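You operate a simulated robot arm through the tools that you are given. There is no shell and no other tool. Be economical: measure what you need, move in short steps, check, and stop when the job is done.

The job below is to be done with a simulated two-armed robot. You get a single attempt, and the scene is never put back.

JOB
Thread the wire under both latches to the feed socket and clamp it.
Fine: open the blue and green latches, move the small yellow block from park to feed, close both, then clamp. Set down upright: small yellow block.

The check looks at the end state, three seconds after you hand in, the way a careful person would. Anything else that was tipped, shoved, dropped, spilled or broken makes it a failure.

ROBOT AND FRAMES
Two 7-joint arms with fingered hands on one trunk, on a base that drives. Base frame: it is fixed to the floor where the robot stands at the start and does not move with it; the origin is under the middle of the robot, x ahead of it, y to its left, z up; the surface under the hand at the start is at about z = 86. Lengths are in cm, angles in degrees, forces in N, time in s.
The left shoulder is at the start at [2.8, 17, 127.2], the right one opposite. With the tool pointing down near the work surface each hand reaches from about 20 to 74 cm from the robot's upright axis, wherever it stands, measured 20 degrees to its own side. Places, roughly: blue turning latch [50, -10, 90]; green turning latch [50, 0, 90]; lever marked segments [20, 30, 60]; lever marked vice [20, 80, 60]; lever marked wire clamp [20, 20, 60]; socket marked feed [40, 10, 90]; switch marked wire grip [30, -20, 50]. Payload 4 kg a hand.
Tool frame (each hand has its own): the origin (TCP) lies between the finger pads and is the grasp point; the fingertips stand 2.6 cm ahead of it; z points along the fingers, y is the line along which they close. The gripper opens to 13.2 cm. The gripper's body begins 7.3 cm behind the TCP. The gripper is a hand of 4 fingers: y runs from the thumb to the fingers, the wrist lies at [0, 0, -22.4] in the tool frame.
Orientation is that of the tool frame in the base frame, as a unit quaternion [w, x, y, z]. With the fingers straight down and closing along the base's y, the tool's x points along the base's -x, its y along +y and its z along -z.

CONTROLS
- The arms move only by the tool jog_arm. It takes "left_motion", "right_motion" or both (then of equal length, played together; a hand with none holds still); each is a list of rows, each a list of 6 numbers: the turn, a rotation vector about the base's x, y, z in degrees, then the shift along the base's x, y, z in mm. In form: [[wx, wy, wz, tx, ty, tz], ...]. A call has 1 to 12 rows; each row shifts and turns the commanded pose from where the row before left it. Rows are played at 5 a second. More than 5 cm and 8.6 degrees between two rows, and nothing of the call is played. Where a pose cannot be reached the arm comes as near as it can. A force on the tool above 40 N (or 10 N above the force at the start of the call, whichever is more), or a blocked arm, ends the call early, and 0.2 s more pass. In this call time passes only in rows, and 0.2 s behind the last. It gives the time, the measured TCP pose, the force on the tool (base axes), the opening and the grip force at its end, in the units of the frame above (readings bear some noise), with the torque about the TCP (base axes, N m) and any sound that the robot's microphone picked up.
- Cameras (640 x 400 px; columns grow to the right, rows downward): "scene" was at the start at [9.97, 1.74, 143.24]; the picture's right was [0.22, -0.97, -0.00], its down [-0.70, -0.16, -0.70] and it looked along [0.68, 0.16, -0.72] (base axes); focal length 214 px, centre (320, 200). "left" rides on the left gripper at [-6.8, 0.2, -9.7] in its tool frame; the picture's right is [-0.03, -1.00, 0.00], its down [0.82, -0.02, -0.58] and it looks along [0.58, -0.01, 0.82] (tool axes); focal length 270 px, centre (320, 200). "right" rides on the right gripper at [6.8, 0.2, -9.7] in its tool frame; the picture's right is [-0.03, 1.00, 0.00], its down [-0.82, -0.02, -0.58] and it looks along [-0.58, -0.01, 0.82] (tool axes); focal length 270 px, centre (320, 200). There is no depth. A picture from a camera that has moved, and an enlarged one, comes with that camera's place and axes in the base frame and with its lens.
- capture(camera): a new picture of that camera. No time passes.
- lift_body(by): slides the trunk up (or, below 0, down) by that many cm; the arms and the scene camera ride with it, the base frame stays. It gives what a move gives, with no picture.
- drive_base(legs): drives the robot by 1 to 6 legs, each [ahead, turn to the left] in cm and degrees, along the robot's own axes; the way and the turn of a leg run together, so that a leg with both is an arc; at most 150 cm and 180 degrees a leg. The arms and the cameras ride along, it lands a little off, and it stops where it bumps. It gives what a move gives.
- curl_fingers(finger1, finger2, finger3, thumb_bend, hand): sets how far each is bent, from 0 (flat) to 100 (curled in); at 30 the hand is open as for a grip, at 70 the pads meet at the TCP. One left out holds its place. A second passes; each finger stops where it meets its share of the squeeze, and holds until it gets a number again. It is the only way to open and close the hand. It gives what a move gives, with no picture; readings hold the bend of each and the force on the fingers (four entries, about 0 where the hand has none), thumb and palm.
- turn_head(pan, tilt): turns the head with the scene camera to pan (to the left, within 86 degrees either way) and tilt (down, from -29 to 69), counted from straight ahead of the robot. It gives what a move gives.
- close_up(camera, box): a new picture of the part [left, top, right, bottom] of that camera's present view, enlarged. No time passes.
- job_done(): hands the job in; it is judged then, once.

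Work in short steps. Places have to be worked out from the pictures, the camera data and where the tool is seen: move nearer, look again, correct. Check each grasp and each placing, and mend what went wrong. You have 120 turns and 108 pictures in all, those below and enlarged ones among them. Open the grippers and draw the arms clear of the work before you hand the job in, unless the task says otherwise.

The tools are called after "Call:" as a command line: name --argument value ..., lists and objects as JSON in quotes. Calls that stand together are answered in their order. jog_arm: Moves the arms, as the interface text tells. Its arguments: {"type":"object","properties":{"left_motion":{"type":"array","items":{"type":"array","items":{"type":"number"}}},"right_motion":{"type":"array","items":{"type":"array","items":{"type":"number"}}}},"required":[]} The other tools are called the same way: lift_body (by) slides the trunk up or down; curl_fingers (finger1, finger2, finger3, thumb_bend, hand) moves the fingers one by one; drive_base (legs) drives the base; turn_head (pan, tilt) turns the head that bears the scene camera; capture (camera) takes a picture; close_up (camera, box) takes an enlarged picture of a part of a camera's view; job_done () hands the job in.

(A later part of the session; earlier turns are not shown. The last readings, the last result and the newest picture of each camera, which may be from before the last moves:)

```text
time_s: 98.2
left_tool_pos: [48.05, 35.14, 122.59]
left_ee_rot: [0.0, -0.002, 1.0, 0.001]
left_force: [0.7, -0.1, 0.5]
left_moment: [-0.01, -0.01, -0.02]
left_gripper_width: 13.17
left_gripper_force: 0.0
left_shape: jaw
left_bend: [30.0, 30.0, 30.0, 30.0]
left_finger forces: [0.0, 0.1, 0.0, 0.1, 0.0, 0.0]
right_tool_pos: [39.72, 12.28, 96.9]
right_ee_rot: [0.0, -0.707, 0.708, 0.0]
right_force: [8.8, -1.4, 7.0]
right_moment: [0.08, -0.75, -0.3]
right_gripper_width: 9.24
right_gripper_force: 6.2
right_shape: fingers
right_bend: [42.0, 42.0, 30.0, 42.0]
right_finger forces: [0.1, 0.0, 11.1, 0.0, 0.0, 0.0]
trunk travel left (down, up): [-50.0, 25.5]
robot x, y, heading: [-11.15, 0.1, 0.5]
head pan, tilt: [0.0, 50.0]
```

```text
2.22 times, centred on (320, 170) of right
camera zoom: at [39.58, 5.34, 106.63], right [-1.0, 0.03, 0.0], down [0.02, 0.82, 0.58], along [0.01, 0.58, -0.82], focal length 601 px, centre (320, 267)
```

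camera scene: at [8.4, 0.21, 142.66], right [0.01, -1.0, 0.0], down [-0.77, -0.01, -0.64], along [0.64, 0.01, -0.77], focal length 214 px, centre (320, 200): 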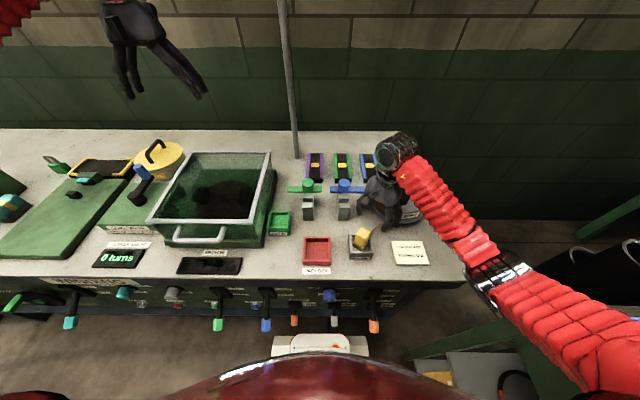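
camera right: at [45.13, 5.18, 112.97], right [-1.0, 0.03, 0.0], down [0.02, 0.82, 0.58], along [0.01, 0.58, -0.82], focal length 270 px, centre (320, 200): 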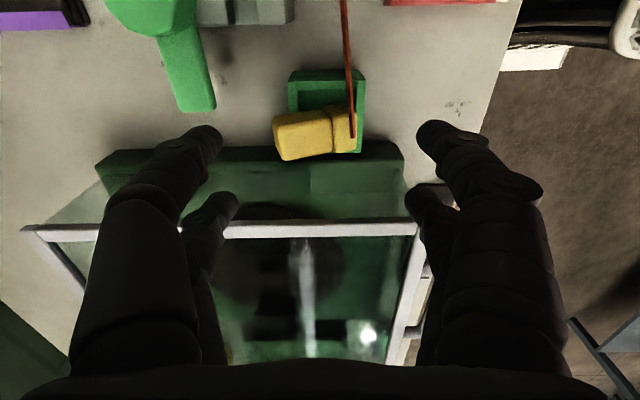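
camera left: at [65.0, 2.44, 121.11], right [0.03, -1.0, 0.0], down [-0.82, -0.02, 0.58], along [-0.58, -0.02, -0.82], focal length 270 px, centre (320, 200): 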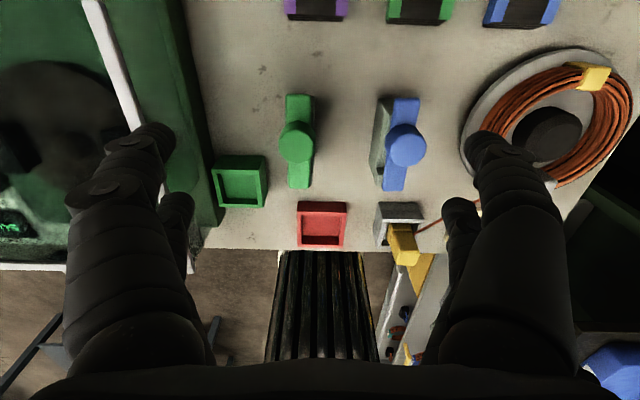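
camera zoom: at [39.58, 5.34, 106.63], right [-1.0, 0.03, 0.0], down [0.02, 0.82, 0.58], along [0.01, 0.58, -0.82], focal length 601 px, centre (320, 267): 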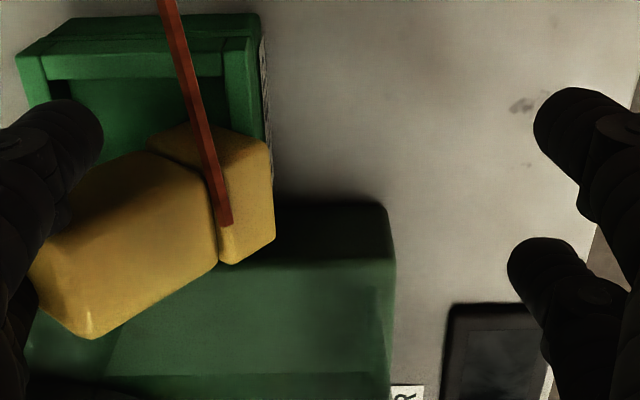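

The block yawed rather than rising. I'll switch to pinching its two ends with fingers 2 and 3: re-centre over it at x ≈ 44.8, lower to tips just above the rim, and close that pair only.

Call:
jog_arm --right_motion '[[0, 0, 0, 25, 0, 0], [0, 0, 0, 25, 0, 0], [0, 0, 0, 0, 0, -15], [0, 0, 0, 0, 0, -15]]'

Call:
curl_fingers --hand "right" --finger2 70 --finger3 70

Call:
jog_arm --right_motion '[[0, 0, 0, 0, -2, 15], [0, 0, 0, 0, -3, 20]]'

Call:
close_up --camera "right" --box '[180, 40, 460, 250]'

```text
time_s: 99.2
left_tool_pos: [48.07, 35.24, 122.64]
left_ee_rot: [-0.001, -0.002, 1.0, 0.0]
left_force: [0.1, -0.4, -0.8]
left_moment: [0.0, 0.01, -0.01]
left_gripper_width: 13.2
left_gripper_force: 0.1
left_shape: jaw
left_bend: [30.0, 30.0, 30.0, 30.0]
left_finger forces: [0.0, 0.0, 0.0, 0.0, 0.0, 0.0]
right_tool_pos: [44.82, 12.28, 93.78]
right_ee_rot: [0.001, 0.707, -0.707, 0.0]
right_force: [0.3, 0.5, -0.2]
right_moment: [-0.01, -0.05, 0.01]
right_gripper_width: 9.25
right_gripper_force: 0.1
right_shape: fingers
right_bend: [42.0, 42.0, 42.0, 42.0]
right_finger forces: [0.0, 0.1, 0.0, 0.0, 0.0, 0.0]
trunk travel left (down, up): [-50.0, 25.5]
robot x, y, heading: [-11.41, 0.62, 0.8]
head pan, tilt: [0.0, 50.0]
```

```text
time_s: 100.2
left_tool_pos: [47.99, 35.3, 122.64]
left_ee_rot: [0.001, -0.002, 1.0, 0.0]
left_force: [0.1, -1.0, -0.2]
left_moment: [0.0, 0.03, 0.03]
left_gripper_width: 13.2
left_gripper_force: 0.0
left_shape: jaw
left_bend: [30.0, 30.0, 30.0, 30.0]
left_finger forces: [0.0, 0.1, 0.1, 0.0, 0.1, 0.1]
right_tool_pos: [44.79, 12.2, 93.75]
right_ee_rot: [-0.001, -0.707, 0.707, 0.001]
right_force: [1.2, -0.4, -0.2]
right_moment: [-0.03, -0.05, -0.06]
right_gripper_width: 9.25
right_gripper_force: 6.6
right_shape: fingers
right_bend: [42.0, 55.0, 47.0, 42.0]
right_finger forces: [0.1, 5.9, 7.0, 0.0, 0.0, 0.0]
trunk travel left (down, up): [-50.0, 25.5]
robot x, y, heading: [-11.31, 0.22, 0.6]
head pan, tilt: [0.0, 50.0]
```

```text
time_s: 100.8
left_tool_pos: [48.1, 35.38, 122.79]
left_ee_rot: [0.0, -0.002, 1.0, -0.001]
left_force: [-0.6, 0.1, 0.5]
left_moment: [0.02, -0.02, 0.03]
left_gripper_width: 13.23
left_gripper_force: 0.0
left_shape: jaw
left_bend: [30.0, 30.0, 30.0, 30.0]
left_finger forces: [0.0, 0.1, 0.0, 0.0, 0.1, 0.1]
right_tool_pos: [44.83, 11.73, 97.32]
right_ee_rot: [0.0, -0.706, 0.709, 0.001]
right_force: [0.3, -0.4, 0.0]
right_moment: [-0.03, 0.01, -0.01]
right_gripper_width: 9.26
right_gripper_force: 6.1
right_shape: fingers
right_bend: [42.0, 55.0, 47.0, 42.0]
right_finger forces: [0.0, 6.4, 6.3, 0.0, 0.1, 0.0]
trunk travel left (down, up): [-50.0, 25.5]
robot x, y, heading: [-11.56, 0.37, 0.7]
head pan, tilt: [0.0, 50.0]
```

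```text
1.90 times, centred on (320, 145) of right
camera zoom: at [44.63, 4.91, 107.14], right [-1.0, 0.03, 0.0], down [0.02, 0.82, 0.58], along [0.01, 0.58, -0.82], focal length 515 px, centre (320, 305)
```

zoom: 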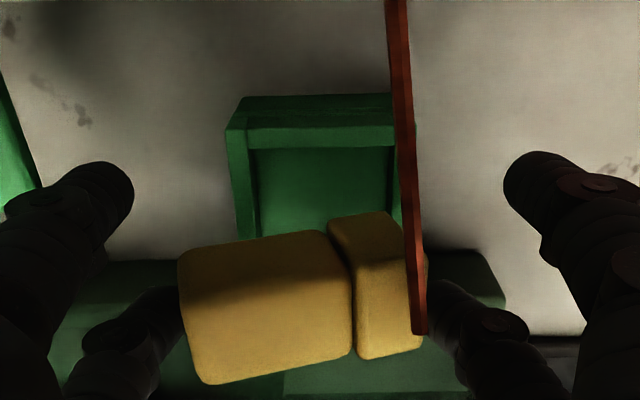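

The block is pinched firmly by its ends and lifted clear. I carry it to the open table area in front of feed (block centre about [33.2, 9.5]) and lower it lying down, watching the force.

Call:
jog_arm --right_motion '[[0, 0, 0, 0, 0, 20], [0, 0, 0, -40, -13, 0], [0, 0, 0, -40, -14, 0], [0, 0, 0, -40, -14, 0], [0, 0, 0, 0, 0, -40], [0, 0, 0, 0, 0, -32], [0, 0, 0, 0, 0, -10]]'

```text
time_s: 102.3
left_tool_pos: [48.06, 35.3, 122.7]
left_ee_rot: [-0.001, -0.002, 1.0, 0.0]
left_force: [-0.1, -0.5, -0.1]
left_moment: [0.0, -0.01, 0.01]
left_gripper_width: 13.19
left_gripper_force: 0.0
left_shape: jaw
left_bend: [30.0, 30.0, 30.0, 30.0]
left_finger forces: [0.1, 0.0, 0.0, 0.0, 0.0, 0.1]
right_tool_pos: [32.54, 7.58, 90.94]
right_ee_rot: [-0.001, -0.707, 0.707, 0.0]
right_force: [-0.5, 2.3, 0.8]
right_moment: [0.01, -0.05, 0.1]
right_gripper_width: 9.25
right_gripper_force: 6.9
right_shape: fingers
right_bend: [42.0, 55.0, 47.0, 42.0]
right_finger forces: [0.0, 6.1, 5.8, 0.1, 1.5, 0.0]
trunk travel left (down, up): [-50.0, 25.5]
robot x, y, heading: [-11.19, -0.05, 0.4]
head pan, tilt: [0.0, 50.0]
```

The thumb brushes something (probably the padlock tray, 1.5 N). I shift +1 cm y and continue down in small steps.

Call:
jog_arm --right_motion '[[0, 0, 0, 0, 6, 2], [0, 0, 0, 0, 6, 0], [0, 0, 0, 0, 0, -6], [0, 0, 0, 0, 0, -4]]'

```text
time_s: 103.3
left_tool_pos: [48.18, 35.22, 122.78]
left_ee_rot: [0.0, -0.002, 1.0, 0.0]
left_force: [0.5, 0.9, 0.0]
left_moment: [-0.01, -0.02, 0.02]
left_gripper_width: 13.17
left_gripper_force: 0.1
left_shape: jaw
left_bend: [30.0, 30.0, 30.0, 30.0]
left_finger forces: [0.1, 0.0, 0.0, 0.1, 0.1, 0.0]
right_tool_pos: [32.76, 8.88, 90.41]
right_ee_rot: [0.001, 0.708, -0.706, 0.0]
right_force: [-0.4, 0.2, 3.1]
right_moment: [0.02, 0.09, -0.01]
right_gripper_width: 9.25
right_gripper_force: 6.0
right_shape: fingers
right_bend: [42.0, 57.0, 47.0, 42.0]
right_finger forces: [0.1, 5.3, 5.8, 0.1, 0.0, 0.0]
trunk travel left (down, up): [-50.0, 25.5]
robot x, y, heading: [-11.22, 0.43, 0.6]
head pan, tilt: [0.0, 50.0]
```

The block has touched down (3 N). I release fingers 2 and 3, lift, and take one picture.

Call:
curl_fingers --hand "right" --finger2 42 --finger3 42

Call:
jog_arm --right_motion '[[0, 0, 0, 0, 0, 40], [0, 0, 0, 0, 0, 45]]'

Call:
capture --camera "right"

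```text
time_s: 104.3
left_tool_pos: [48.08, 35.2, 122.8]
left_ee_rot: [0.0, -0.002, 1.0, 0.0]
left_force: [0.1, -0.6, -0.1]
left_moment: [0.02, 0.0, 0.0]
left_gripper_width: 13.16
left_gripper_force: 0.1
left_shape: jaw
left_bend: [30.0, 30.0, 30.0, 30.0]
left_finger forces: [0.1, 0.0, 0.0, 0.0, 0.0, 0.1]
right_tool_pos: [32.79, 8.86, 90.35]
right_ee_rot: [0.0, -0.707, 0.707, 0.001]
right_force: [0.6, 0.8, 0.8]
right_moment: [0.0, 0.0, -0.03]
right_gripper_width: 9.27
right_gripper_force: 0.1
right_shape: fingers
right_bend: [42.0, 42.0, 42.0, 42.0]
right_finger forces: [0.1, 0.0, 0.0, 0.0, 0.0, 0.1]
trunk travel left (down, up): [-50.0, 25.5]
robot x, y, heading: [-11.52, -0.16, 0.4]
head pan, tilt: [0.0, 50.0]
```

```text
time_s: 105.0
left_tool_pos: [48.11, 35.23, 122.71]
left_ee_rot: [0.0, -0.002, 1.0, 0.0]
left_force: [0.0, 0.6, -0.5]
left_moment: [0.03, 0.02, 0.01]
left_gripper_width: 13.19
left_gripper_force: 0.0
left_shape: jaw
left_bend: [30.0, 30.0, 30.0, 30.0]
left_finger forces: [0.0, 0.0, 0.1, 0.0, 0.0, 0.0]
right_tool_pos: [32.75, 8.76, 98.77]
right_ee_rot: [0.0, -0.707, 0.707, 0.0]
right_force: [0.2, -0.1, -0.5]
right_moment: [0.05, 0.04, 0.0]
right_gripper_width: 9.27
right_gripper_force: 0.0
right_shape: fingers
right_bend: [42.0, 42.0, 42.0, 42.0]
right_finger forces: [0.0, 0.1, 0.0, 0.0, 0.1, 0.0]
trunk travel left (down, up): [-50.0, 25.5]
robot x, y, heading: [-10.97, 0.27, 0.6]
head pan, tilt: [0.0, 50.0]
```

```text
5 pictures are left
camera right: at [32.56, 1.88, 108.46], right [-1.0, 0.03, 0.0], down [0.02, 0.82, 0.58], along [0.01, 0.58, -0.82], focal length 270 px, centre (320, 200)
```

right: 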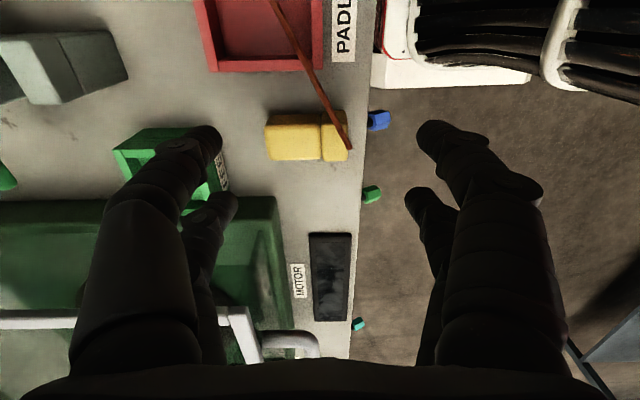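

The block lies flat along x (30.1–36.9, y ≈ 10.1), neck toward +x. I rotate the hand back to yaw 0 above it, to pinch the neck near its end with the far pair.

Call:
jog_arm --right_motion '[[0, 0, -7.5, 0, 0, 30], [0, 0, -7.5, 0, 0, 10], [0, 0, -7.5, 2, 2, 0], [0, 0, -7.5, 2, 2, 0], [0, 0, -7.5, 2, 2, 0], [0, 0, -7.5, 2, 2, 0], [0, 0, -7.5, 2, 2, 0], [0, 0, -7.5, 2, 2, 0], [0, 0, -7.5, 2, 1, 0], [0, 0, -7.5, 0, 0, 0], [0, 0, -7.5, 0, 0, 0], [0, 0, -7.5, 0, 0, 0]]'

```text
time_s: 107.5
left_tool_pos: [48.12, 35.27, 122.69]
left_ee_rot: [0.001, -0.001, 1.0, 0.0]
left_force: [-0.2, 0.8, -0.3]
left_moment: [0.0, 0.01, 0.0]
left_gripper_width: 13.18
left_gripper_force: 0.1
left_shape: jaw
left_bend: [30.0, 30.0, 30.0, 30.0]
left_finger forces: [0.0, 0.1, 0.0, 0.0, 0.1, 0.0]
right_tool_pos: [34.01, 10.14, 102.8]
right_ee_rot: [-0.001, 0.002, 1.0, -0.001]
right_force: [-0.7, 0.2, 0.0]
right_moment: [0.01, 0.01, 0.02]
right_gripper_width: 9.28
right_gripper_force: 0.1
right_shape: fingers
right_bend: [42.0, 42.0, 42.0, 42.0]
right_finger forces: [0.0, 0.1, 0.1, 0.1, 0.1, 0.0]
trunk travel left (down, up): [-50.0, 25.5]
robot x, y, heading: [-11.21, -0.2, 0.6]
head pan, tilt: [0.0, 50.0]
```

I tilt slightly (6°) so the palm leans away from the hopper and descend around the neck.

Call:
jog_arm --right_motion '[[6, 0, 0, 1, 0, 0], [0, 0, 0, 0, 0, -45], [0, 0, 0, 0, 0, -45], [0, 0, 0, 0, 0, -30], [0, 0, 0, 0, 0, -8]]'

Call:
curl_fingers --hand "right" --finger2 72 --finger3 72

```text
time_s: 108.5
left_tool_pos: [48.01, 35.15, 122.73]
left_ee_rot: [0.0, -0.002, 1.0, 0.001]
left_force: [0.7, -0.4, 0.6]
left_moment: [-0.03, 0.01, -0.05]
left_gripper_width: 13.16
left_gripper_force: 0.0
left_shape: jaw
left_bend: [30.0, 30.0, 30.0, 30.0]
left_finger forces: [0.0, 0.1, 0.0, 0.1, 0.0, 0.0]
right_tool_pos: [34.49, 10.56, 92.67]
right_ee_rot: [0.003, -0.001, 0.998, 0.06]
right_force: [-4.8, -0.1, 12.6]
right_moment: [-0.72, 0.23, -0.22]
right_gripper_width: 9.45
right_gripper_force: 6.1
right_shape: fingers
right_bend: [42.0, 42.0, 42.0, 42.0]
right_finger forces: [0.0, 0.0, 5.7, 0.0, 6.9, 0.2]
trunk travel left (down, up): [-50.0, 25.5]
robot x, y, heading: [-11.37, -0.02, 0.3]
head pan, tilt: [0.0, 50.0]
stopped in row 4 (right hand): the force on the tool passed its limit at 65 N (the readings are from after the stop); the commanded pose is now the measured one
```

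```text
time_s: 109.5
left_tool_pos: [47.92, 35.23, 122.85]
left_ee_rot: [0.0, -0.002, 1.0, 0.0]
left_force: [-0.3, 0.0, 0.3]
left_moment: [0.02, 0.03, 0.0]
left_gripper_width: 13.16
left_gripper_force: 0.0
left_shape: jaw
left_bend: [30.0, 30.0, 30.0, 30.0]
left_finger forces: [0.1, 0.0, 0.1, 0.0, 0.0, 0.0]
right_tool_pos: [34.37, 10.62, 92.65]
right_ee_rot: [0.004, -0.002, 0.998, 0.059]
right_force: [-1.3, 0.2, 21.2]
right_moment: [-1.14, 0.44, -0.06]
right_gripper_width: 9.39
right_gripper_force: 9.8
right_shape: fingers
right_bend: [42.0, 71.0, 71.0, 42.0]
right_finger forces: [0.1, 0.0, 0.1, 0.1, 20.4, 0.0]
trunk travel left (down, up): [-50.0, 25.5]
robot x, y, heading: [-11.27, -0.01, 0.6]
head pan, tilt: [0.0, 50.0]
```

The -y fingers landed on the padlock tray rim. I lift, narrow the opening to 6.5 cm, and descend again.

Call:
jog_arm --right_motion '[[0, 0, 0, 0, 0, 20], [0, 0, 0, -2, 0, 20]]'

Call:
curl_fingers --hand "right" --finger1 52 --finger2 52 --finger3 52 --thumb_bend 52

Call:
capture --camera "right"

```text
time_s: 110.2
left_tool_pos: [48.17, 35.26, 122.62]
left_ee_rot: [0.0, -0.002, 1.0, 0.0]
left_force: [-0.5, 0.5, 0.0]
left_moment: [-0.01, 0.01, -0.01]
left_gripper_width: 13.21
left_gripper_force: 0.0
left_shape: jaw
left_bend: [30.0, 30.0, 30.0, 30.0]
left_finger forces: [0.0, 0.0, 0.0, 0.1, 0.0, 0.0]
right_tool_pos: [34.22, 10.59, 96.41]
right_ee_rot: [0.002, -0.001, 0.998, 0.058]
right_force: [-0.4, -0.5, 0.5]
right_moment: [-0.01, -0.01, -0.02]
right_gripper_width: 9.3
right_gripper_force: 0.0
right_shape: fingers
right_bend: [42.0, 71.0, 71.0, 42.0]
right_finger forces: [0.0, 0.0, 0.0, 0.0, 0.1, 0.0]
trunk travel left (down, up): [-50.0, 25.5]
robot x, y, heading: [-11.52, 0.34, 0.6]
head pan, tilt: [0.0, 50.0]
```

```text
time_s: 111.2
left_tool_pos: [48.1, 35.32, 122.63]
left_ee_rot: [0.0, -0.002, 1.0, 0.0]
left_force: [-0.9, -0.5, 0.2]
left_moment: [-0.04, 0.0, 0.03]
left_gripper_width: 13.2
left_gripper_force: 0.1
left_shape: jaw
left_bend: [30.0, 30.0, 30.0, 30.0]
left_finger forces: [0.0, 0.1, 0.0, 0.0, 0.0, 0.0]
right_tool_pos: [34.29, 10.58, 96.39]
right_ee_rot: [0.003, -0.001, 0.998, 0.058]
right_force: [0.8, -0.2, 0.9]
right_moment: [0.01, -0.02, 0.02]
right_gripper_width: 5.96
right_gripper_force: 0.1
right_shape: fingers
right_bend: [52.0, 52.0, 52.0, 52.0]
right_finger forces: [0.0, 0.0, 0.1, 0.0, 0.1, 0.0]
trunk travel left (down, up): [-50.0, 25.5]
robot x, y, heading: [-11.43, 0.24, 0.6]
head pan, tilt: [0.0, 50.0]
```

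```text
4 pictures are left
camera right: at [27.45, 9.52, 106.11], right [0.02, 0.99, 0.12], down [0.81, -0.09, 0.58], along [0.58, 0.08, -0.81], focal length 270 px, centre (320, 200)
```

right: 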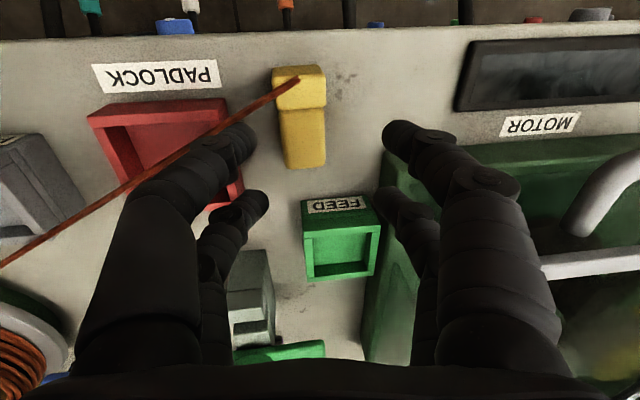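

Neck end at [36.7, 10.1]; the padlock edge is at about y = 5.7, so I narrow a bit more, shift -7 mm y, and descend beside the neck.

Call:
curl_fingers --hand "right" --finger1 55 --finger2 55 --finger3 55 --thumb_bend 55

Call:
jog_arm --right_motion '[[0, 0, 0, 0, -6, -20], [0, 0, 0, 0, 0, -20], [0, 0, 0, 0, 0, -12], [0, 0, 0, 0, 0, -10]]'

```text
time_s: 112.2
left_tool_pos: [48.07, 35.21, 122.69]
left_ee_rot: [0.0, -0.002, 1.0, 0.0]
left_force: [-0.1, 0.2, -0.2]
left_moment: [0.0, -0.01, 0.0]
left_gripper_width: 13.19
left_gripper_force: 0.2
left_shape: jaw
left_bend: [30.0, 30.0, 30.0, 30.0]
left_finger forces: [0.0, 0.1, 0.0, 0.1, 0.0, 0.1]
right_tool_pos: [34.39, 10.54, 96.43]
right_ee_rot: [0.002, -0.001, 0.998, 0.058]
right_force: [-0.7, -0.2, 0.1]
right_moment: [0.02, -0.02, -0.03]
right_gripper_width: 4.97
right_gripper_force: 0.1
right_shape: fingers
right_bend: [55.0, 55.0, 55.0, 55.0]
right_finger forces: [0.1, 0.0, 0.0, 0.0, 0.1, 0.1]
trunk travel left (down, up): [-50.0, 25.5]
robot x, y, heading: [-10.9, 0.38, 0.6]
head pan, tilt: [0.0, 50.0]
```

```text
time_s: 113.2
left_tool_pos: [48.18, 35.23, 122.72]
left_ee_rot: [0.0, -0.002, 1.0, 0.0]
left_force: [0.5, 0.0, 0.1]
left_moment: [0.02, -0.03, 0.01]
left_gripper_width: 13.18
left_gripper_force: 0.1
left_shape: jaw
left_bend: [30.0, 30.0, 30.0, 30.0]
left_finger forces: [0.0, 0.0, 0.0, 0.0, 0.0, 0.1]
right_tool_pos: [34.32, 9.9, 90.22]
right_ee_rot: [0.003, -0.002, 0.998, 0.06]
right_force: [-0.7, 1.1, 1.3]
right_moment: [-0.05, -0.01, 0.01]
right_gripper_width: 4.96
right_gripper_force: 0.8
right_shape: fingers
right_bend: [55.0, 55.0, 55.0, 55.0]
right_finger forces: [0.0, 0.0, 1.1, 0.1, 0.1, 0.0]
trunk travel left (down, up): [-50.0, 25.5]
robot x, y, heading: [-11.25, 0.44, 0.4]
head pan, tilt: [0.0, 50.0]
```

In place without real contact. I close only fingers 2 and 3 on the neck and lift slowly.

Call:
curl_fingers --hand "right" --finger2 74 --finger3 74

Call:
jog_arm --right_motion '[[0, 0, 0, 0, 0, 15], [0, 0, 0, 0, 0, 20], [0, 0, 0, 0, 0, 30], [-6.8, 0, 0, 0, 0, 30]]'

Call:
close_up --camera "scene" --box '[240, 130, 350, 220]'

```text
time_s: 114.2
left_tool_pos: [48.13, 35.23, 122.77]
left_ee_rot: [0.001, -0.002, 1.0, 0.0]
left_force: [-1.1, -0.2, -0.6]
left_moment: [-0.02, 0.03, 0.04]
left_gripper_width: 13.18
left_gripper_force: 0.0
left_shape: jaw
left_bend: [30.0, 30.0, 30.0, 30.0]
left_finger forces: [0.1, 0.0, 0.1, 0.0, 0.0, 0.0]
right_tool_pos: [34.51, 9.97, 90.25]
right_ee_rot: [0.002, 0.0, 0.998, 0.058]
right_force: [0.1, 0.4, 0.0]
right_moment: [-0.02, 0.02, 0.04]
right_gripper_width: 4.96
right_gripper_force: 6.6
right_shape: fingers
right_bend: [55.0, 63.0, 62.0, 55.0]
right_finger forces: [0.1, 6.5, 6.6, 0.0, 0.1, 0.0]
trunk travel left (down, up): [-50.0, 25.5]
robot x, y, heading: [-11.16, 0.52, 0.6]
head pan, tilt: [0.0, 50.0]
```

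```text
time_s: 115.2
left_tool_pos: [48.04, 35.5, 122.71]
left_ee_rot: [0.0, -0.002, 1.0, 0.0]
left_force: [-0.2, 0.1, 1.0]
left_moment: [-0.04, -0.02, -0.02]
left_gripper_width: 13.16
left_gripper_force: 0.1
left_shape: jaw
left_bend: [30.0, 30.0, 30.0, 30.0]
left_finger forces: [0.0, 0.0, 0.0, 0.1, 0.1, 0.1]
right_tool_pos: [34.41, 9.8, 99.63]
right_ee_rot: [0.003, -0.002, 1.0, -0.001]
right_force: [-0.3, -0.5, -0.4]
right_moment: [0.0, 0.01, -0.06]
right_gripper_width: 4.95
right_gripper_force: 6.3
right_shape: fingers
right_bend: [55.0, 63.0, 62.0, 55.0]
right_finger forces: [0.1, 6.5, 6.4, 0.0, 0.1, 0.1]
trunk travel left (down, up): [-50.0, 25.5]
robot x, y, heading: [-11.08, 0.17, 0.8]
head pan, tilt: [0.0, 50.0]
```

```text
4.44 times, centred on (295, 175) of scene
camera zoom: at [-1.51, 0.24, 142.65], right [0.01, -1.0, 0.0], down [-0.77, -0.01, -0.64], along [0.64, 0.01, -0.77], focal length 953 px, centre (431, 311)
```

zoom: 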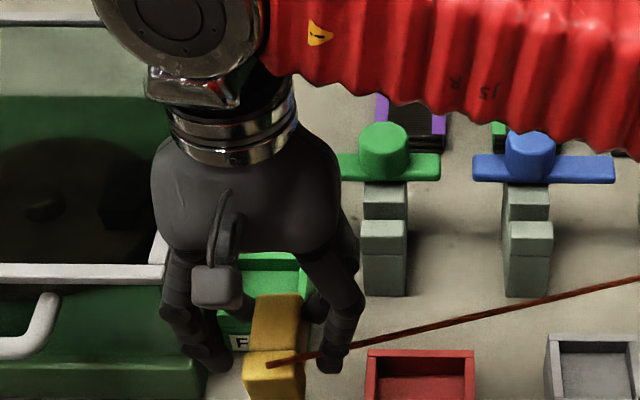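

The block is held near its neck end but seems not to have swung down. I lower close to the table, loosen the pinch slightly so it can pivot under gravity, and re-tighten.

Call:
jog_arm --right_motion '[[0, 0, 0, 0, 0, -30], [0, 0, 0, 0, 0, -8]]'

Call:
curl_fingers --hand "right" --finger2 64 --finger3 64

```text
time_s: 115.8
left_tool_pos: [48.08, 35.26, 122.72]
left_ee_rot: [-0.001, -0.002, 1.0, -0.001]
left_force: [0.6, 0.1, 0.3]
left_moment: [0.02, 0.0, 0.0]
left_gripper_width: 13.21
left_gripper_force: 0.0
left_shape: jaw
left_bend: [30.0, 30.0, 30.0, 30.0]
left_finger forces: [0.1, 0.0, 0.1, 0.0, 0.0, 0.0]
right_tool_pos: [34.41, 9.82, 95.82]
right_ee_rot: [0.003, -0.002, 1.0, -0.001]
right_force: [-0.2, -0.7, -0.4]
right_moment: [-0.02, 0.02, 0.0]
right_gripper_width: 4.95
right_gripper_force: 6.6
right_shape: fingers
right_bend: [55.0, 63.0, 62.0, 55.0]
right_finger forces: [0.0, 6.5, 6.4, 0.0, 0.0, 0.0]
trunk travel left (down, up): [-50.0, 25.5]
robot x, y, heading: [-11.14, -0.06, 0.4]
head pan, tilt: [0.0, 50.0]
```

```text
time_s: 116.8
left_tool_pos: [48.11, 35.25, 122.63]
left_ee_rot: [0.001, -0.001, 1.0, 0.001]
left_force: [-0.7, -0.2, 0.3]
left_moment: [0.01, -0.01, -0.04]
left_gripper_width: 13.21
left_gripper_force: 0.1
left_shape: jaw
left_bend: [30.0, 30.0, 30.0, 30.0]
left_finger forces: [0.0, 0.1, 0.0, 0.0, 0.0, 0.0]
right_tool_pos: [34.39, 9.86, 95.86]
right_ee_rot: [0.003, -0.002, 1.0, -0.001]
right_force: [-0.5, -0.1, -0.3]
right_moment: [-0.04, -0.01, -0.02]
right_gripper_width: 4.95
right_gripper_force: 2.4
right_shape: fingers
right_bend: [55.0, 62.0, 61.0, 55.0]
right_finger forces: [0.0, 1.9, 1.9, 0.0, 0.0, 0.0]
trunk travel left (down, up): [-50.0, 25.5]
robot x, y, heading: [-11.49, -0.14, 0.8]
head pan, tilt: [0.0, 50.0]
```

Still held at 1.9 N. I loosen a touch more and take a look from the scene camera.

Call:
curl_fingers --hand "right" --finger2 62.5 --finger3 62

Call:
close_up --camera "right" --box '[220, 60, 420, 230]'

```text
time_s: 117.8
left_tool_pos: [48.04, 35.18, 122.77]
left_ee_rot: [0.0, -0.002, 1.0, 0.0]
left_force: [0.6, -0.2, 0.1]
left_moment: [-0.05, 0.03, -0.02]
left_gripper_width: 13.22
left_gripper_force: 0.0
left_shape: jaw
left_bend: [30.0, 30.0, 30.0, 30.0]
left_finger forces: [0.1, 0.0, 0.0, 0.1, 0.0, 0.0]
right_tool_pos: [34.41, 9.95, 95.82]
right_ee_rot: [0.001, -0.001, 1.0, 0.0]
right_force: [-0.1, -0.1, -0.1]
right_moment: [-0.01, 0.01, 0.02]
right_gripper_width: 4.96
right_gripper_force: 0.7
right_shape: fingers
right_bend: [55.0, 61.0, 61.0, 55.0]
right_finger forces: [0.1, 0.8, 0.8, 0.0, 0.0, 0.0]
trunk travel left (down, up): [-50.0, 25.5]
robot x, y, heading: [-11.6, -0.04, 0.6]
head pan, tilt: [0.0, 50.0]
```

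```text
2.35 times, centred on (320, 145) of right
camera zoom: at [27.47, 9.97, 105.53], right [0.02, 1.0, 0.0], down [0.81, -0.02, 0.58], along [0.58, -0.01, -0.81], focal length 636 px, centre (320, 329)
```

zoom: 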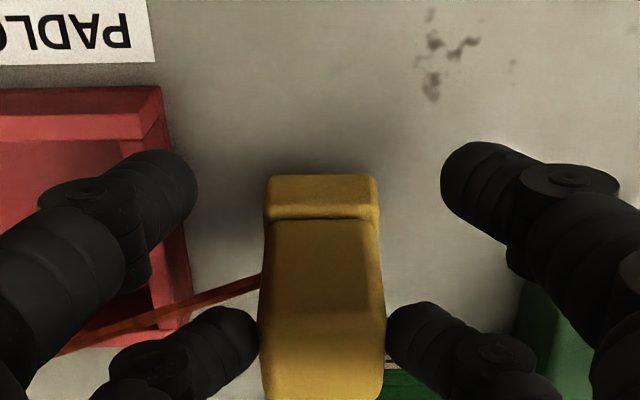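

The block has swung upright in the pinch, exactly as wanted. I re-tighten, raise, and yaw +90° while moving so the block ends up over feed (TCP target [44.75, 10.95], block 1.85 cm further in +y).

Call:
curl_fingers --hand "right" --finger2 72 --finger3 72

Call:
jog_arm --right_motion '[[0, 0, 0, 0, 0, 40], [0, 0, 7.5, 0, 0, 40], [0, 0, 7.5, 9, 1, 0], [0, 0, 7.5, 9, 1, 0], [0, 0, 7.5, 9, 1, 0], [0, 0, 7.5, 9, 1, 0], [0, 0, 7.5, 9, 1, 0], [0, 0, 7.5, 9, 1, 0], [0, 0, 7.5, 9, 1, 0], [0, 0, 7.5, 9, 1, 0], [0, 0, 7.5, 9, 1, 0], [0, 0, 7.5, 9, 1, 0]]'

```text
time_s: 118.8
left_tool_pos: [48.12, 35.26, 122.75]
left_ee_rot: [0.0, -0.002, 1.0, 0.0]
left_force: [0.2, 0.9, 0.4]
left_moment: [-0.01, 0.0, -0.03]
left_gripper_width: 13.18
left_gripper_force: 0.1
left_shape: jaw
left_bend: [30.0, 30.0, 30.0, 30.0]
left_finger forces: [0.0, 0.0, 0.1, 0.1, 0.1, 0.0]
right_tool_pos: [34.4, 9.91, 95.8]
right_ee_rot: [0.002, -0.002, 1.0, -0.002]
right_force: [0.3, 0.2, -1.0]
right_moment: [-0.02, -0.03, 0.02]
right_gripper_width: 4.93
right_gripper_force: 6.1
right_shape: fingers
right_bend: [55.0, 62.0, 62.0, 55.0]
right_finger forces: [0.0, 6.3, 6.2, 0.0, 0.1, 0.0]
trunk travel left (down, up): [-50.0, 25.5]
robot x, y, heading: [-11.51, 0.02, 0.9]
head pan, tilt: [0.0, 50.0]
```

```text
time_s: 121.3
left_tool_pos: [48.13, 35.18, 122.7]
left_ee_rot: [-0.001, -0.002, 1.0, -0.001]
left_force: [0.3, -0.4, 0.1]
left_moment: [0.01, 0.01, 0.0]
left_gripper_width: 13.2
left_gripper_force: 0.1
left_shape: jaw
left_bend: [30.0, 30.0, 30.0, 30.0]
left_finger forces: [0.0, 0.1, 0.0, 0.0, 0.0, 0.1]
right_tool_pos: [43.27, 10.93, 103.91]
right_ee_rot: [0.002, -0.661, 0.75, 0.002]
right_force: [0.5, -0.4, -1.4]
right_moment: [0.02, 0.01, -0.03]
right_gripper_width: 4.97
right_gripper_force: 6.6
right_shape: fingers
right_bend: [55.0, 62.0, 62.0, 55.0]
right_finger forces: [0.1, 6.3, 6.3, 0.0, 0.1, 0.0]
trunk travel left (down, up): [-50.0, 25.5]
robot x, y, heading: [-11.1, 0.18, 0.5]
head pan, tilt: [0.0, 50.0]
```

Now I finish the yaw and x alignment and lower to just above the rim.

Call:
jog_arm --right_motion '[[0, 0, 7.2, 15, 0, 0], [0, 0, 0, 0, 0, -30], [0, 0, 0, 0, 0, -18]]'

```text
time_s: 122.2
left_tool_pos: [48.12, 35.25, 122.68]
left_ee_rot: [-0.001, -0.002, 1.0, 0.0]
left_force: [-0.1, -0.7, -0.3]
left_moment: [-0.01, 0.0, -0.03]
left_gripper_width: 13.2
left_gripper_force: 0.0
left_shape: jaw
left_bend: [30.0, 30.0, 30.0, 30.0]
left_finger forces: [0.0, 0.0, 0.1, 0.0, 0.1, 0.1]
right_tool_pos: [44.79, 11.05, 99.15]
right_ee_rot: [0.001, -0.707, 0.707, 0.002]
right_force: [-0.1, -1.2, 0.1]
right_moment: [-0.01, -0.01, 0.02]
right_gripper_width: 4.96
right_gripper_force: 6.1
right_shape: fingers
right_bend: [55.0, 63.0, 62.0, 55.0]
right_finger forces: [0.1, 6.3, 6.2, 0.0, 0.1, 0.0]
trunk travel left (down, up): [-50.0, 25.5]
robot x, y, heading: [-11.25, 0.12, 0.6]
head pan, tilt: [0.0, 50.0]
```

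Aligned at [44.8, 11.05]. I lower into the socket in small rows, watching the force.

Call:
jog_arm --right_motion '[[0, 0, 0, 0, -1, -8], [0, 0, 0, 0, 0, -8], [0, 0, 0, 0, 0, -8], [0, 0, 0, 0, 0, -6]]'

```text
time_s: 123.2
left_tool_pos: [48.14, 35.25, 122.74]
left_ee_rot: [0.0, -0.001, 1.0, 0.0]
left_force: [-0.4, -0.5, 0.2]
left_moment: [-0.01, -0.01, 0.01]
left_gripper_width: 13.18
left_gripper_force: 0.1
left_shape: jaw
left_bend: [30.0, 30.0, 30.0, 30.0]
left_finger forces: [0.0, 0.1, 0.0, 0.1, 0.0, 0.0]
right_tool_pos: [44.86, 10.91, 96.09]
right_ee_rot: [0.003, -0.707, 0.707, 0.003]
right_force: [0.3, -3.1, 4.1]
right_moment: [-0.11, -0.04, -0.02]
right_gripper_width: 4.95
right_gripper_force: 5.8
right_shape: fingers
right_bend: [55.0, 66.0, 66.0, 55.0]
right_finger forces: [0.0, 5.5, 5.7, 0.0, 0.1, 0.0]
trunk travel left (down, up): [-50.0, 25.5]
robot x, y, heading: [-11.47, 0.08, 0.6]
head pan, tilt: [0.0, 50.0]
```

A slight contact (4 N up, 3 N in -y) before the expected depth. I use one of my last two pictures to see what touches.

Call:
close_up --camera "right" --box '[220, 60, 420, 230]'

```text
2.35 times, centred on (320, 145) of right
camera zoom: at [44.61, 3.92, 105.82], right [-1.0, 0.03, 0.0], down [0.02, 0.81, 0.58], along [0.02, 0.58, -0.81], focal length 636 px, centre (320, 329)
```

zoom: 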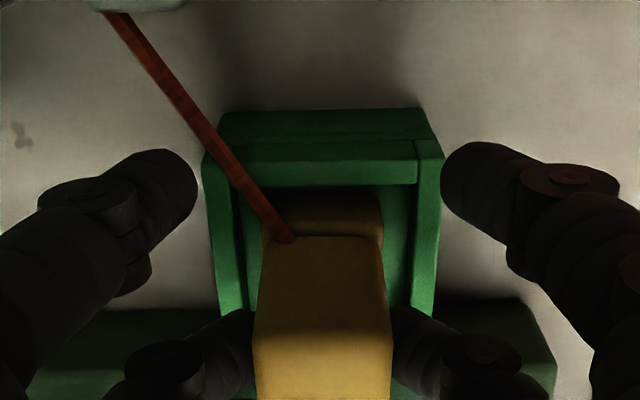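

The block stands upright inside feed and the wire now runs off toward the green latch slot, so it is threaded. I release fingers 2 and 3 gently.

Call:
curl_fingers --hand "right" --finger2 60 --finger3 60

Call:
curl_fingers --hand "right" --finger2 52 --finger3 52

Call:
jog_arm --right_motion '[[0, 0, 0, 0, 0, 20], [0, 0, 0, 0, 0, 40], [0, 0, 0, 0, -20, 40]]'

```text
time_s: 124.2
left_tool_pos: [48.06, 35.12, 122.66]
left_ee_rot: [0.0, -0.002, 1.0, 0.0]
left_force: [-0.6, -1.0, 0.5]
left_moment: [0.02, -0.01, 0.0]
left_gripper_width: 13.17
left_gripper_force: 0.1
left_shape: jaw
left_bend: [30.0, 30.0, 30.0, 30.0]
left_finger forces: [0.0, 0.0, 0.0, 0.0, 0.1, 0.0]
right_tool_pos: [44.95, 10.87, 96.1]
right_ee_rot: [0.003, -0.707, 0.707, 0.003]
right_force: [0.4, 0.8, -0.2]
right_moment: [0.0, -0.03, -0.01]
right_gripper_width: 4.96
right_gripper_force: 0.0
right_shape: fingers
right_bend: [55.0, 60.0, 60.0, 55.0]
right_finger forces: [0.0, 0.1, 0.0, 0.1, 0.0, 0.0]
trunk travel left (down, up): [-50.0, 25.5]
robot x, y, heading: [-11.19, -0.0, 0.4]
head pan, tilt: [0.0, 50.0]
```

```text
time_s: 125.2
left_tool_pos: [48.14, 35.31, 122.73]
left_ee_rot: [0.0, -0.001, 1.0, -0.001]
left_force: [0.5, 0.1, -0.1]
left_moment: [0.01, 0.03, 0.03]
left_gripper_width: 13.21
left_gripper_force: 0.1
left_shape: jaw
left_bend: [30.0, 30.0, 30.0, 30.0]
left_finger forces: [0.0, 0.0, 0.0, 0.1, 0.1, 0.1]
right_tool_pos: [44.75, 10.97, 95.96]
right_ee_rot: [0.002, -0.707, 0.707, 0.002]
right_force: [0.1, 0.3, 0.9]
right_moment: [0.01, 0.0, -0.03]
right_gripper_width: 4.96
right_gripper_force: 0.0
right_shape: fingers
right_bend: [55.0, 52.0, 52.0, 55.0]
right_finger forces: [0.1, 0.1, 0.0, 0.1, 0.0, 0.1]
trunk travel left (down, up): [-50.0, 25.5]
robot x, y, heading: [-11.24, 0.04, 0.5]
head pan, tilt: [0.0, 50.0]
```

```text
time_s: 126.0
left_tool_pos: [47.98, 35.23, 122.9]
left_ee_rot: [0.0, -0.001, 1.0, 0.001]
left_force: [-0.5, -0.7, 0.3]
left_moment: [-0.01, -0.03, 0.0]
left_gripper_width: 13.2
left_gripper_force: 0.0
left_shape: jaw
left_bend: [30.0, 30.0, 30.0, 30.0]
left_finger forces: [0.0, 0.0, 0.1, 0.1, 0.0, 0.0]
right_tool_pos: [44.81, 8.87, 106.03]
right_ee_rot: [0.002, -0.706, 0.708, 0.002]
right_force: [0.4, -0.3, 0.2]
right_moment: [0.03, 0.01, -0.03]
right_gripper_width: 4.95
right_gripper_force: 0.1
right_shape: fingers
right_bend: [55.0, 52.0, 52.0, 55.0]
right_finger forces: [0.1, 0.0, 0.0, 0.0, 0.0, 0.1]
trunk travel left (down, up): [-50.0, 25.5]
robot x, y, heading: [-11.1, 0.2, 0.5]
head pan, tilt: [0.0, 50.0]
```

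Released with no disturbance (forces ≈ 0). Now I close the latches from known geometry: rotate the hand back to yaw 0 and move to the -x side of the green tail, high up.

Call:
jog_arm --right_motion '[[0, 0, -7.5, 4, -7, 0], [0, 0, -7.5, 4, -7, 0], [0, 0, -7.5, 4, -7, 0], [0, 0, -7.5, 4, -7, 0], [0, 0, -7.5, 4, -7, 0], [0, 0, -7.5, 4, -7, 0], [0, 0, -7.5, 4, -7, 0], [0, 0, -7.5, 4, -7, 0], [0, 0, -7.5, 4, -7, 0], [0, 0, -7.5, 4, -7, 0], [0, 0, -7.5, 4, -7, 0], [0, 0, -7.5, 2, 0, 0]]'

Call:
curl_fingers --hand "right" --finger1 70 --finger2 70 --finger3 70 --thumb_bend 70

```text
time_s: 128.6
left_tool_pos: [48.1, 35.19, 122.72]
left_ee_rot: [0.0, -0.002, 1.0, 0.0]
left_force: [0.6, -0.3, -0.2]
left_moment: [-0.01, 0.0, -0.01]
left_gripper_width: 13.19
left_gripper_force: 0.0
left_shape: jaw
left_bend: [30.0, 30.0, 30.0, 30.0]
left_finger forces: [0.1, 0.1, 0.0, 0.1, 0.0, 0.0]
right_tool_pos: [49.38, 1.09, 106.01]
right_ee_rot: [0.003, 0.001, 1.0, -0.001]
right_force: [-0.9, -0.3, -0.4]
right_moment: [-0.01, 0.0, 0.01]
right_gripper_width: 4.96
right_gripper_force: 0.1
right_shape: fingers
right_bend: [55.0, 52.0, 52.0, 55.0]
right_finger forces: [0.0, 0.0, 0.1, 0.1, 0.1, 0.1]
trunk travel left (down, up): [-50.0, 25.5]
robot x, y, heading: [-11.2, 0.07, 0.6]
head pan, tilt: [0.0, 50.0]
```

```text
time_s: 129.6
left_tool_pos: [48.16, 35.28, 122.69]
left_ee_rot: [0.0, -0.001, 1.0, 0.0]
left_force: [0.0, -0.9, -0.4]
left_moment: [-0.01, 0.02, 0.02]
left_gripper_width: 13.21
left_gripper_force: 0.0
left_shape: jaw
left_bend: [30.0, 30.0, 30.0, 30.0]
left_finger forces: [0.0, 0.1, 0.0, 0.0, 0.0, 0.0]
right_tool_pos: [49.47, 1.03, 106.21]
right_ee_rot: [0.003, 0.001, 1.0, 0.0]
right_force: [0.5, 0.3, -0.6]
right_moment: [-0.01, 0.02, 0.02]
right_gripper_width: 0.12
right_gripper_force: 0.0
right_shape: fingers
right_bend: [70.0, 70.0, 70.0, 70.0]
right_finger forces: [0.0, 0.0, 0.0, 0.0, 0.0, 0.1]
trunk travel left (down, up): [-50.0, 25.5]
robot x, y, heading: [-11.35, 0.09, 0.6]
head pan, tilt: [0.0, 50.0]
```

The knob would foul the bent knuckles on that side, so I'll instead push green's long arm from the far side with the hand at yaw 90°. I move there at height.

Call:
jog_arm --right_motion '[[0, 0, 7.5, 7, 8, 0], [0, 0, 7.5, 7, 8, 0], [0, 0, 7.5, 7, 8, 0], [0, 0, 7.5, 7, 8, 0], [0, 0, 7.5, 7, 8, 0], [0, 0, 7.5, 7, 8, 0], [0, 0, 7.5, 7, 8, 0], [0, 0, 7.5, 7, 8, 0], [0, 0, 7.5, 7, 8, 0], [0, 0, 7.5, 7, 8, 0], [0, 0, 7.5, 7, 8, 0], [0, 0, 7.5, 2, 2, 0]]'

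Call:
jog_arm --right_motion '[[0, 0, 0, 0, 0, -45], [0, 0, 0, 0, 0, -45], [0, 0, 0, 0, 0, -22]]'

```text
time_s: 132.2
left_tool_pos: [48.23, 35.24, 122.68]
left_ee_rot: [-0.001, -0.001, 1.0, -0.001]
left_force: [0.1, -0.8, -1.7]
left_moment: [0.0, 0.01, -0.02]
left_gripper_width: 13.19
left_gripper_force: 0.2
left_shape: jaw
left_bend: [30.0, 30.0, 30.0, 30.0]
left_finger forces: [0.0, 0.1, 0.1, 0.0, 0.0, 0.1]
right_tool_pos: [53.61, 5.22, 104.96]
right_ee_rot: [0.003, -0.685, 0.728, 0.003]
right_force: [0.6, 0.4, -0.4]
right_moment: [0.02, -0.02, 0.03]
right_gripper_width: 0.13
right_gripper_force: 0.0
right_shape: fingers
right_bend: [70.0, 70.0, 70.0, 70.0]
right_finger forces: [0.0, 0.0, 0.1, 0.0, 0.1, 0.0]
right hand out of reach, approached as far as the arm can: row 6, 7, 9, 10, 11
trunk travel left (down, up): [-50.0, 25.5]
robot x, y, heading: [-11.56, 0.11, 0.5]
head pan, tilt: [0.0, 50.0]
```

```text
time_s: 132.7
left_tool_pos: [47.96, 35.25, 122.84]
left_ee_rot: [0.0, -0.003, 1.0, 0.0]
left_force: [-0.9, -0.2, 0.0]
left_moment: [-0.04, -0.01, 0.01]
left_gripper_width: 13.21
left_gripper_force: 0.0
left_shape: jaw
left_bend: [30.0, 30.0, 30.0, 30.0]
left_finger forces: [0.0, 0.0, 0.1, 0.0, 0.0, 0.0]
right_tool_pos: [53.44, 4.97, 99.22]
right_ee_rot: [0.008, -0.683, 0.73, -0.003]
right_force: [-4.2, -1.1, 16.5]
right_moment: [-0.24, 0.14, -0.06]
right_gripper_width: 0.0
right_gripper_force: 9.2
right_shape: fingers
right_bend: [71.0, 70.0, 70.0, 71.0]
right_finger forces: [11.8, 0.1, 0.0, 0.1, 6.9, 0.1]
right hand out of reach, approached as far as the arm can: row 2
trunk travel left (down, up): [-50.0, 25.5]
robot x, y, heading: [-11.12, -0.01, 0.4]
head pan, tilt: [0.0, 50.0]
stopped in row 2 (right hand): the force on the tool passed its limit at 68 N (the readings are from after the stop); the commanded pose is now the measured one
```

The arm ran out of reach and touched down on the green knob. I lift off, drive the base forward 10 cm for reach, then reposition.

Call:
jog_arm --right_motion '[[0, 0, 0, 0, 0, 40], [0, 0, 0, -20, 0, 30], [0, 0, 0, -30, 0, 0]]'

Call:
drive_base --legs '[[10, 0]]'

```text
time_s: 133.5
left_tool_pos: [48.17, 35.24, 122.7]
left_ee_rot: [0.0, -0.001, 1.0, 0.001]
left_force: [0.3, 0.3, -0.1]
left_moment: [0.01, -0.03, 0.01]
left_gripper_width: 13.21
left_gripper_force: 0.1
left_shape: jaw
left_bend: [30.0, 30.0, 30.0, 30.0]
left_finger forces: [0.0, 0.0, 0.0, 0.0, 0.0, 0.0]
right_tool_pos: [53.86, 4.57, 105.77]
right_ee_rot: [0.007, -0.681, 0.732, -0.002]
right_force: [0.1, 0.2, -0.4]
right_moment: [0.0, -0.03, -0.02]
right_gripper_width: 0.09
right_gripper_force: 0.0
right_shape: fingers
right_bend: [70.0, 70.0, 70.0, 70.0]
right_finger forces: [0.0, 0.0, 0.1, 0.0, 0.0, 0.1]
right hand out of reach, approached as far as the arm can: row 2, 3
trunk travel left (down, up): [-50.0, 25.5]
robot x, y, heading: [-11.18, 0.07, 0.4]
head pan, tilt: [0.0, 50.0]
```

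```text
time_s: 134.7
left_tool_pos: [58.33, 35.16, 122.63]
left_ee_rot: [-0.002, -0.001, 1.0, -0.001]
left_force: [0.3, 0.3, 0.5]
left_moment: [-0.04, 0.03, 0.03]
left_gripper_width: 13.17
left_gripper_force: 0.0
left_shape: jaw
left_bend: [30.0, 30.0, 30.0, 30.0]
left_finger forces: [0.0, 0.1, 0.1, 0.1, 0.1, 0.1]
right_tool_pos: [64.16, 4.61, 105.72]
right_ee_rot: [0.007, -0.68, 0.733, -0.002]
right_force: [-0.1, -0.2, -1.0]
right_moment: [0.02, 0.04, 0.01]
right_gripper_width: 0.12
right_gripper_force: 0.1
right_shape: fingers
right_bend: [70.0, 70.0, 70.0, 70.0]
right_finger forces: [0.0, 0.1, 0.0, 0.0, 0.1, 0.1]
trunk travel left (down, up): [-50.0, 25.5]
robot x, y, heading: [-1.29, -0.12, 0.5]
head pan, tilt: [0.0, 50.0]
```

Now I move back to the +x side of green's long arm at about [57.2, 9.8], staying high.

Call:
jog_arm --right_motion '[[0, 0, 0, -25, 18, 0], [0, 0, 0, -25, 18, 0], [0, 0, 0, -20, 16, 0]]'

```text
time_s: 135.5
left_tool_pos: [58.2, 35.24, 122.94]
left_ee_rot: [0.0, -0.001, 1.0, 0.0]
left_force: [-0.3, 0.6, 0.3]
left_moment: [0.02, -0.02, 0.0]
left_gripper_width: 13.16
left_gripper_force: 0.0
left_shape: jaw
left_bend: [30.0, 30.0, 30.0, 30.0]
left_finger forces: [0.1, 0.1, 0.0, 0.0, 0.0, 0.0]
right_tool_pos: [63.84, 4.57, 105.97]
right_ee_rot: [0.008, -0.678, 0.735, -0.002]
right_force: [0.2, 0.2, 0.0]
right_moment: [-0.03, 0.0, 0.03]
right_gripper_width: 0.06
right_gripper_force: 0.1
right_shape: fingers
right_bend: [70.0, 70.0, 70.0, 70.0]
right_finger forces: [0.0, 0.1, 0.1, 0.0, 0.0, 0.1]
right hand out of reach, approached as far as the arm can: row 1, 2, 3
trunk travel left (down, up): [-50.0, 25.5]
robot x, y, heading: [-1.27, 0.46, 0.4]
head pan, tilt: [0.0, 50.0]
```

The arm is pinned at a joint limit in this yaw. I unwind the yaw by 45° first, then translate.

Call:
jog_arm --right_motion '[[0, 0, -8, 0, 0, 5], [0, 0, -8, 0, 0, 5], [0, 0, -8, 0, 0, 0], [0, 0, -8, 0, 0, 0], [0, 0, -8, 0, 0, 0], [0, 0, -8, 0, 0, 0], [0, 0, 0, -20, 18, 0], [0, 0, 0, -20, 18, 0], [0, 0, 0, -20, 15, 0]]'

```text
time_s: 137.5
left_tool_pos: [58.23, 35.36, 122.77]
left_ee_rot: [-0.001, 0.0, 1.0, 0.0]
left_force: [-0.9, 0.3, 0.3]
left_moment: [-0.02, 0.0, -0.02]
left_gripper_width: 13.2
left_gripper_force: 0.1
left_shape: jaw
left_bend: [30.0, 30.0, 30.0, 30.0]
left_finger forces: [0.1, 0.0, 0.0, 0.1, 0.0, 0.1]
right_tool_pos: [57.97, 10.09, 106.93]
right_ee_rot: [0.006, -0.322, 0.947, -0.006]
right_force: [0.1, 0.0, -0.2]
right_moment: [0.05, -0.01, 0.0]
right_gripper_width: 0.11
right_gripper_force: 0.0
right_shape: fingers
right_bend: [70.0, 70.0, 70.0, 70.0]
right_finger forces: [0.0, 0.0, 0.0, 0.0, 0.0, 0.0]
trunk travel left (down, up): [-50.0, 25.5]
robot x, y, heading: [-1.69, 0.05, 0.4]
head pan, tilt: [0.0, 50.0]
```

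Good: at [58, 10.1] with yaw about 38°. I descend to tip height 92.3 and sweep green's long arm toward closed along its arc.

Call:
jog_arm --right_motion '[[0, 0, 0, 0, 0, -45], [0, 0, 0, 0, 0, -45], [0, 0, 0, 0, 0, -31]]'

Call:
jog_arm --right_motion '[[0, 0, 0, -8, 0, 0], [0, 0, 0, -8, 1, 0], [0, 0, 0, -8, 1, 0], [0, 0, 0, -8, 1, 0], [0, 0, 0, -8, 0, 0], [0, 0, 0, -8, -2, 0], [0, 0, 0, -7, -5, 0], [0, 0, 0, -6, -6, 0], [0, 0, 0, -5, -6, 0], [0, 0, 0, -3, -6, 0]]'

```text
time_s: 138.3
left_tool_pos: [58.23, 35.21, 122.73]
left_ee_rot: [-0.001, -0.001, 1.0, 0.0]
left_force: [0.0, 0.4, 0.1]
left_moment: [0.01, -0.01, 0.02]
left_gripper_width: 13.2
left_gripper_force: 0.1
left_shape: jaw
left_bend: [30.0, 30.0, 30.0, 30.0]
left_finger forces: [0.1, 0.0, 0.1, 0.0, 0.1, 0.0]
right_tool_pos: [57.98, 10.08, 94.63]
right_ee_rot: [0.006, -0.324, 0.946, -0.005]
right_force: [0.8, 0.8, -0.5]
right_moment: [0.03, 0.01, 0.01]
right_gripper_width: 0.05
right_gripper_force: 0.0
right_shape: fingers
right_bend: [70.0, 70.0, 70.0, 70.0]
right_finger forces: [0.0, 0.0, 0.0, 0.0, 0.0, 0.1]
trunk travel left (down, up): [-50.0, 25.5]
robot x, y, heading: [-1.06, 0.12, 0.6]
head pan, tilt: [0.0, 50.0]
```

```text
time_s: 140.5
left_tool_pos: [58.24, 35.62, 122.72]
left_ee_rot: [-0.001, -0.001, 1.0, -0.001]
left_force: [0.3, -0.5, -0.4]
left_moment: [0.02, 0.01, -0.01]
left_gripper_width: 13.18
left_gripper_force: 0.0
left_shape: jaw
left_bend: [30.0, 30.0, 30.0, 30.0]
left_finger forces: [0.1, 0.0, 0.1, 0.0, 0.0, 0.1]
right_tool_pos: [50.98, 8.31, 94.93]
right_ee_rot: [0.007, -0.324, 0.946, -0.005]
right_force: [4.0, 26.1, 5.9]
right_moment: [-0.41, -0.04, 0.61]
right_gripper_width: 0.0
right_gripper_force: 16.1
right_shape: fingers
right_bend: [69.0, 69.0, 70.0, 71.0]
right_finger forces: [0.0, 0.1, 20.3, 0.0, 11.6, 0.0]
trunk travel left (down, up): [-50.0, 25.5]
robot x, y, heading: [-1.35, -0.1, 0.6]
head pan, tilt: [0.0, 50.0]
```

Green took a firm 26 N against its closed stop at the expected position. I back off, lift, unwind the yaw to 0 and move to the +x side of blue's long arm.

Call:
jog_arm --right_motion '[[0, 0, 0, 2, 12, 0], [0, 0, 0, 0, 0, 45], [0, 0, 0, 0, 0, 45], [0, 0, -8, 10, -20, 20], [0, 0, -8, 15, -40, 0], [0, 0, -8, 15, -40, 0], [0, 0, -8, 15, -40, 0], [0, 0, -5.6, 13, -40, 0], [0, 0, 0, 0, -28, 0]]'

Call:
jog_arm --right_motion '[[0, 0, 0, 0, 0, -45], [0, 0, 0, 0, 0, -45], [0, 0, 0, 0, 0, -21]]'

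```text
time_s: 142.5
left_tool_pos: [58.19, 35.18, 122.82]
left_ee_rot: [0.0, -0.001, 1.0, 0.0]
left_force: [0.0, 0.3, 0.4]
left_moment: [0.01, 0.0, 0.0]
left_gripper_width: 13.19
left_gripper_force: 0.1
left_shape: jaw
left_bend: [30.0, 30.0, 30.0, 30.0]
left_finger forces: [0.0, 0.0, 0.0, 0.0, 0.1, 0.0]
right_tool_pos: [58.31, -11.87, 106.14]
right_ee_rot: [0.003, -0.001, 1.0, -0.007]
right_force: [0.1, 0.5, -0.3]
right_moment: [-0.01, -0.01, 0.03]
right_gripper_width: 0.09
right_gripper_force: 0.1
right_shape: fingers
right_bend: [70.0, 70.0, 70.0, 70.0]
right_finger forces: [0.0, 0.0, 0.0, 0.0, 0.0, 0.0]
trunk travel left (down, up): [-50.0, 25.5]
robot x, y, heading: [-1.33, 0.03, 0.5]
head pan, tilt: [0.0, 50.0]
```

```text
time_s: 143.3
left_tool_pos: [58.25, 35.14, 122.74]
left_ee_rot: [-0.001, 0.0, 1.0, 0.001]
left_force: [-0.7, -1.0, 0.0]
left_moment: [0.03, -0.03, 0.01]
left_gripper_width: 13.2
left_gripper_force: 0.1
left_shape: jaw
left_bend: [30.0, 30.0, 30.0, 30.0]
left_finger forces: [0.1, 0.0, 0.0, 0.1, 0.1, 0.1]
right_tool_pos: [57.9, -11.71, 94.85]
right_ee_rot: [0.004, 0.0, 1.0, -0.007]
right_force: [-0.3, -0.2, -0.1]
right_moment: [-0.02, 0.03, 0.0]
right_gripper_width: 0.07
right_gripper_force: 0.3
right_shape: fingers
right_bend: [70.0, 70.0, 70.0, 70.0]
right_finger forces: [0.2, 0.1, 0.0, 0.1, 0.0, 0.0]
trunk travel left (down, up): [-50.0, 25.5]
robot x, y, heading: [-1.4, 0.14, 0.7]
head pan, tilt: [0.0, 50.0]
```

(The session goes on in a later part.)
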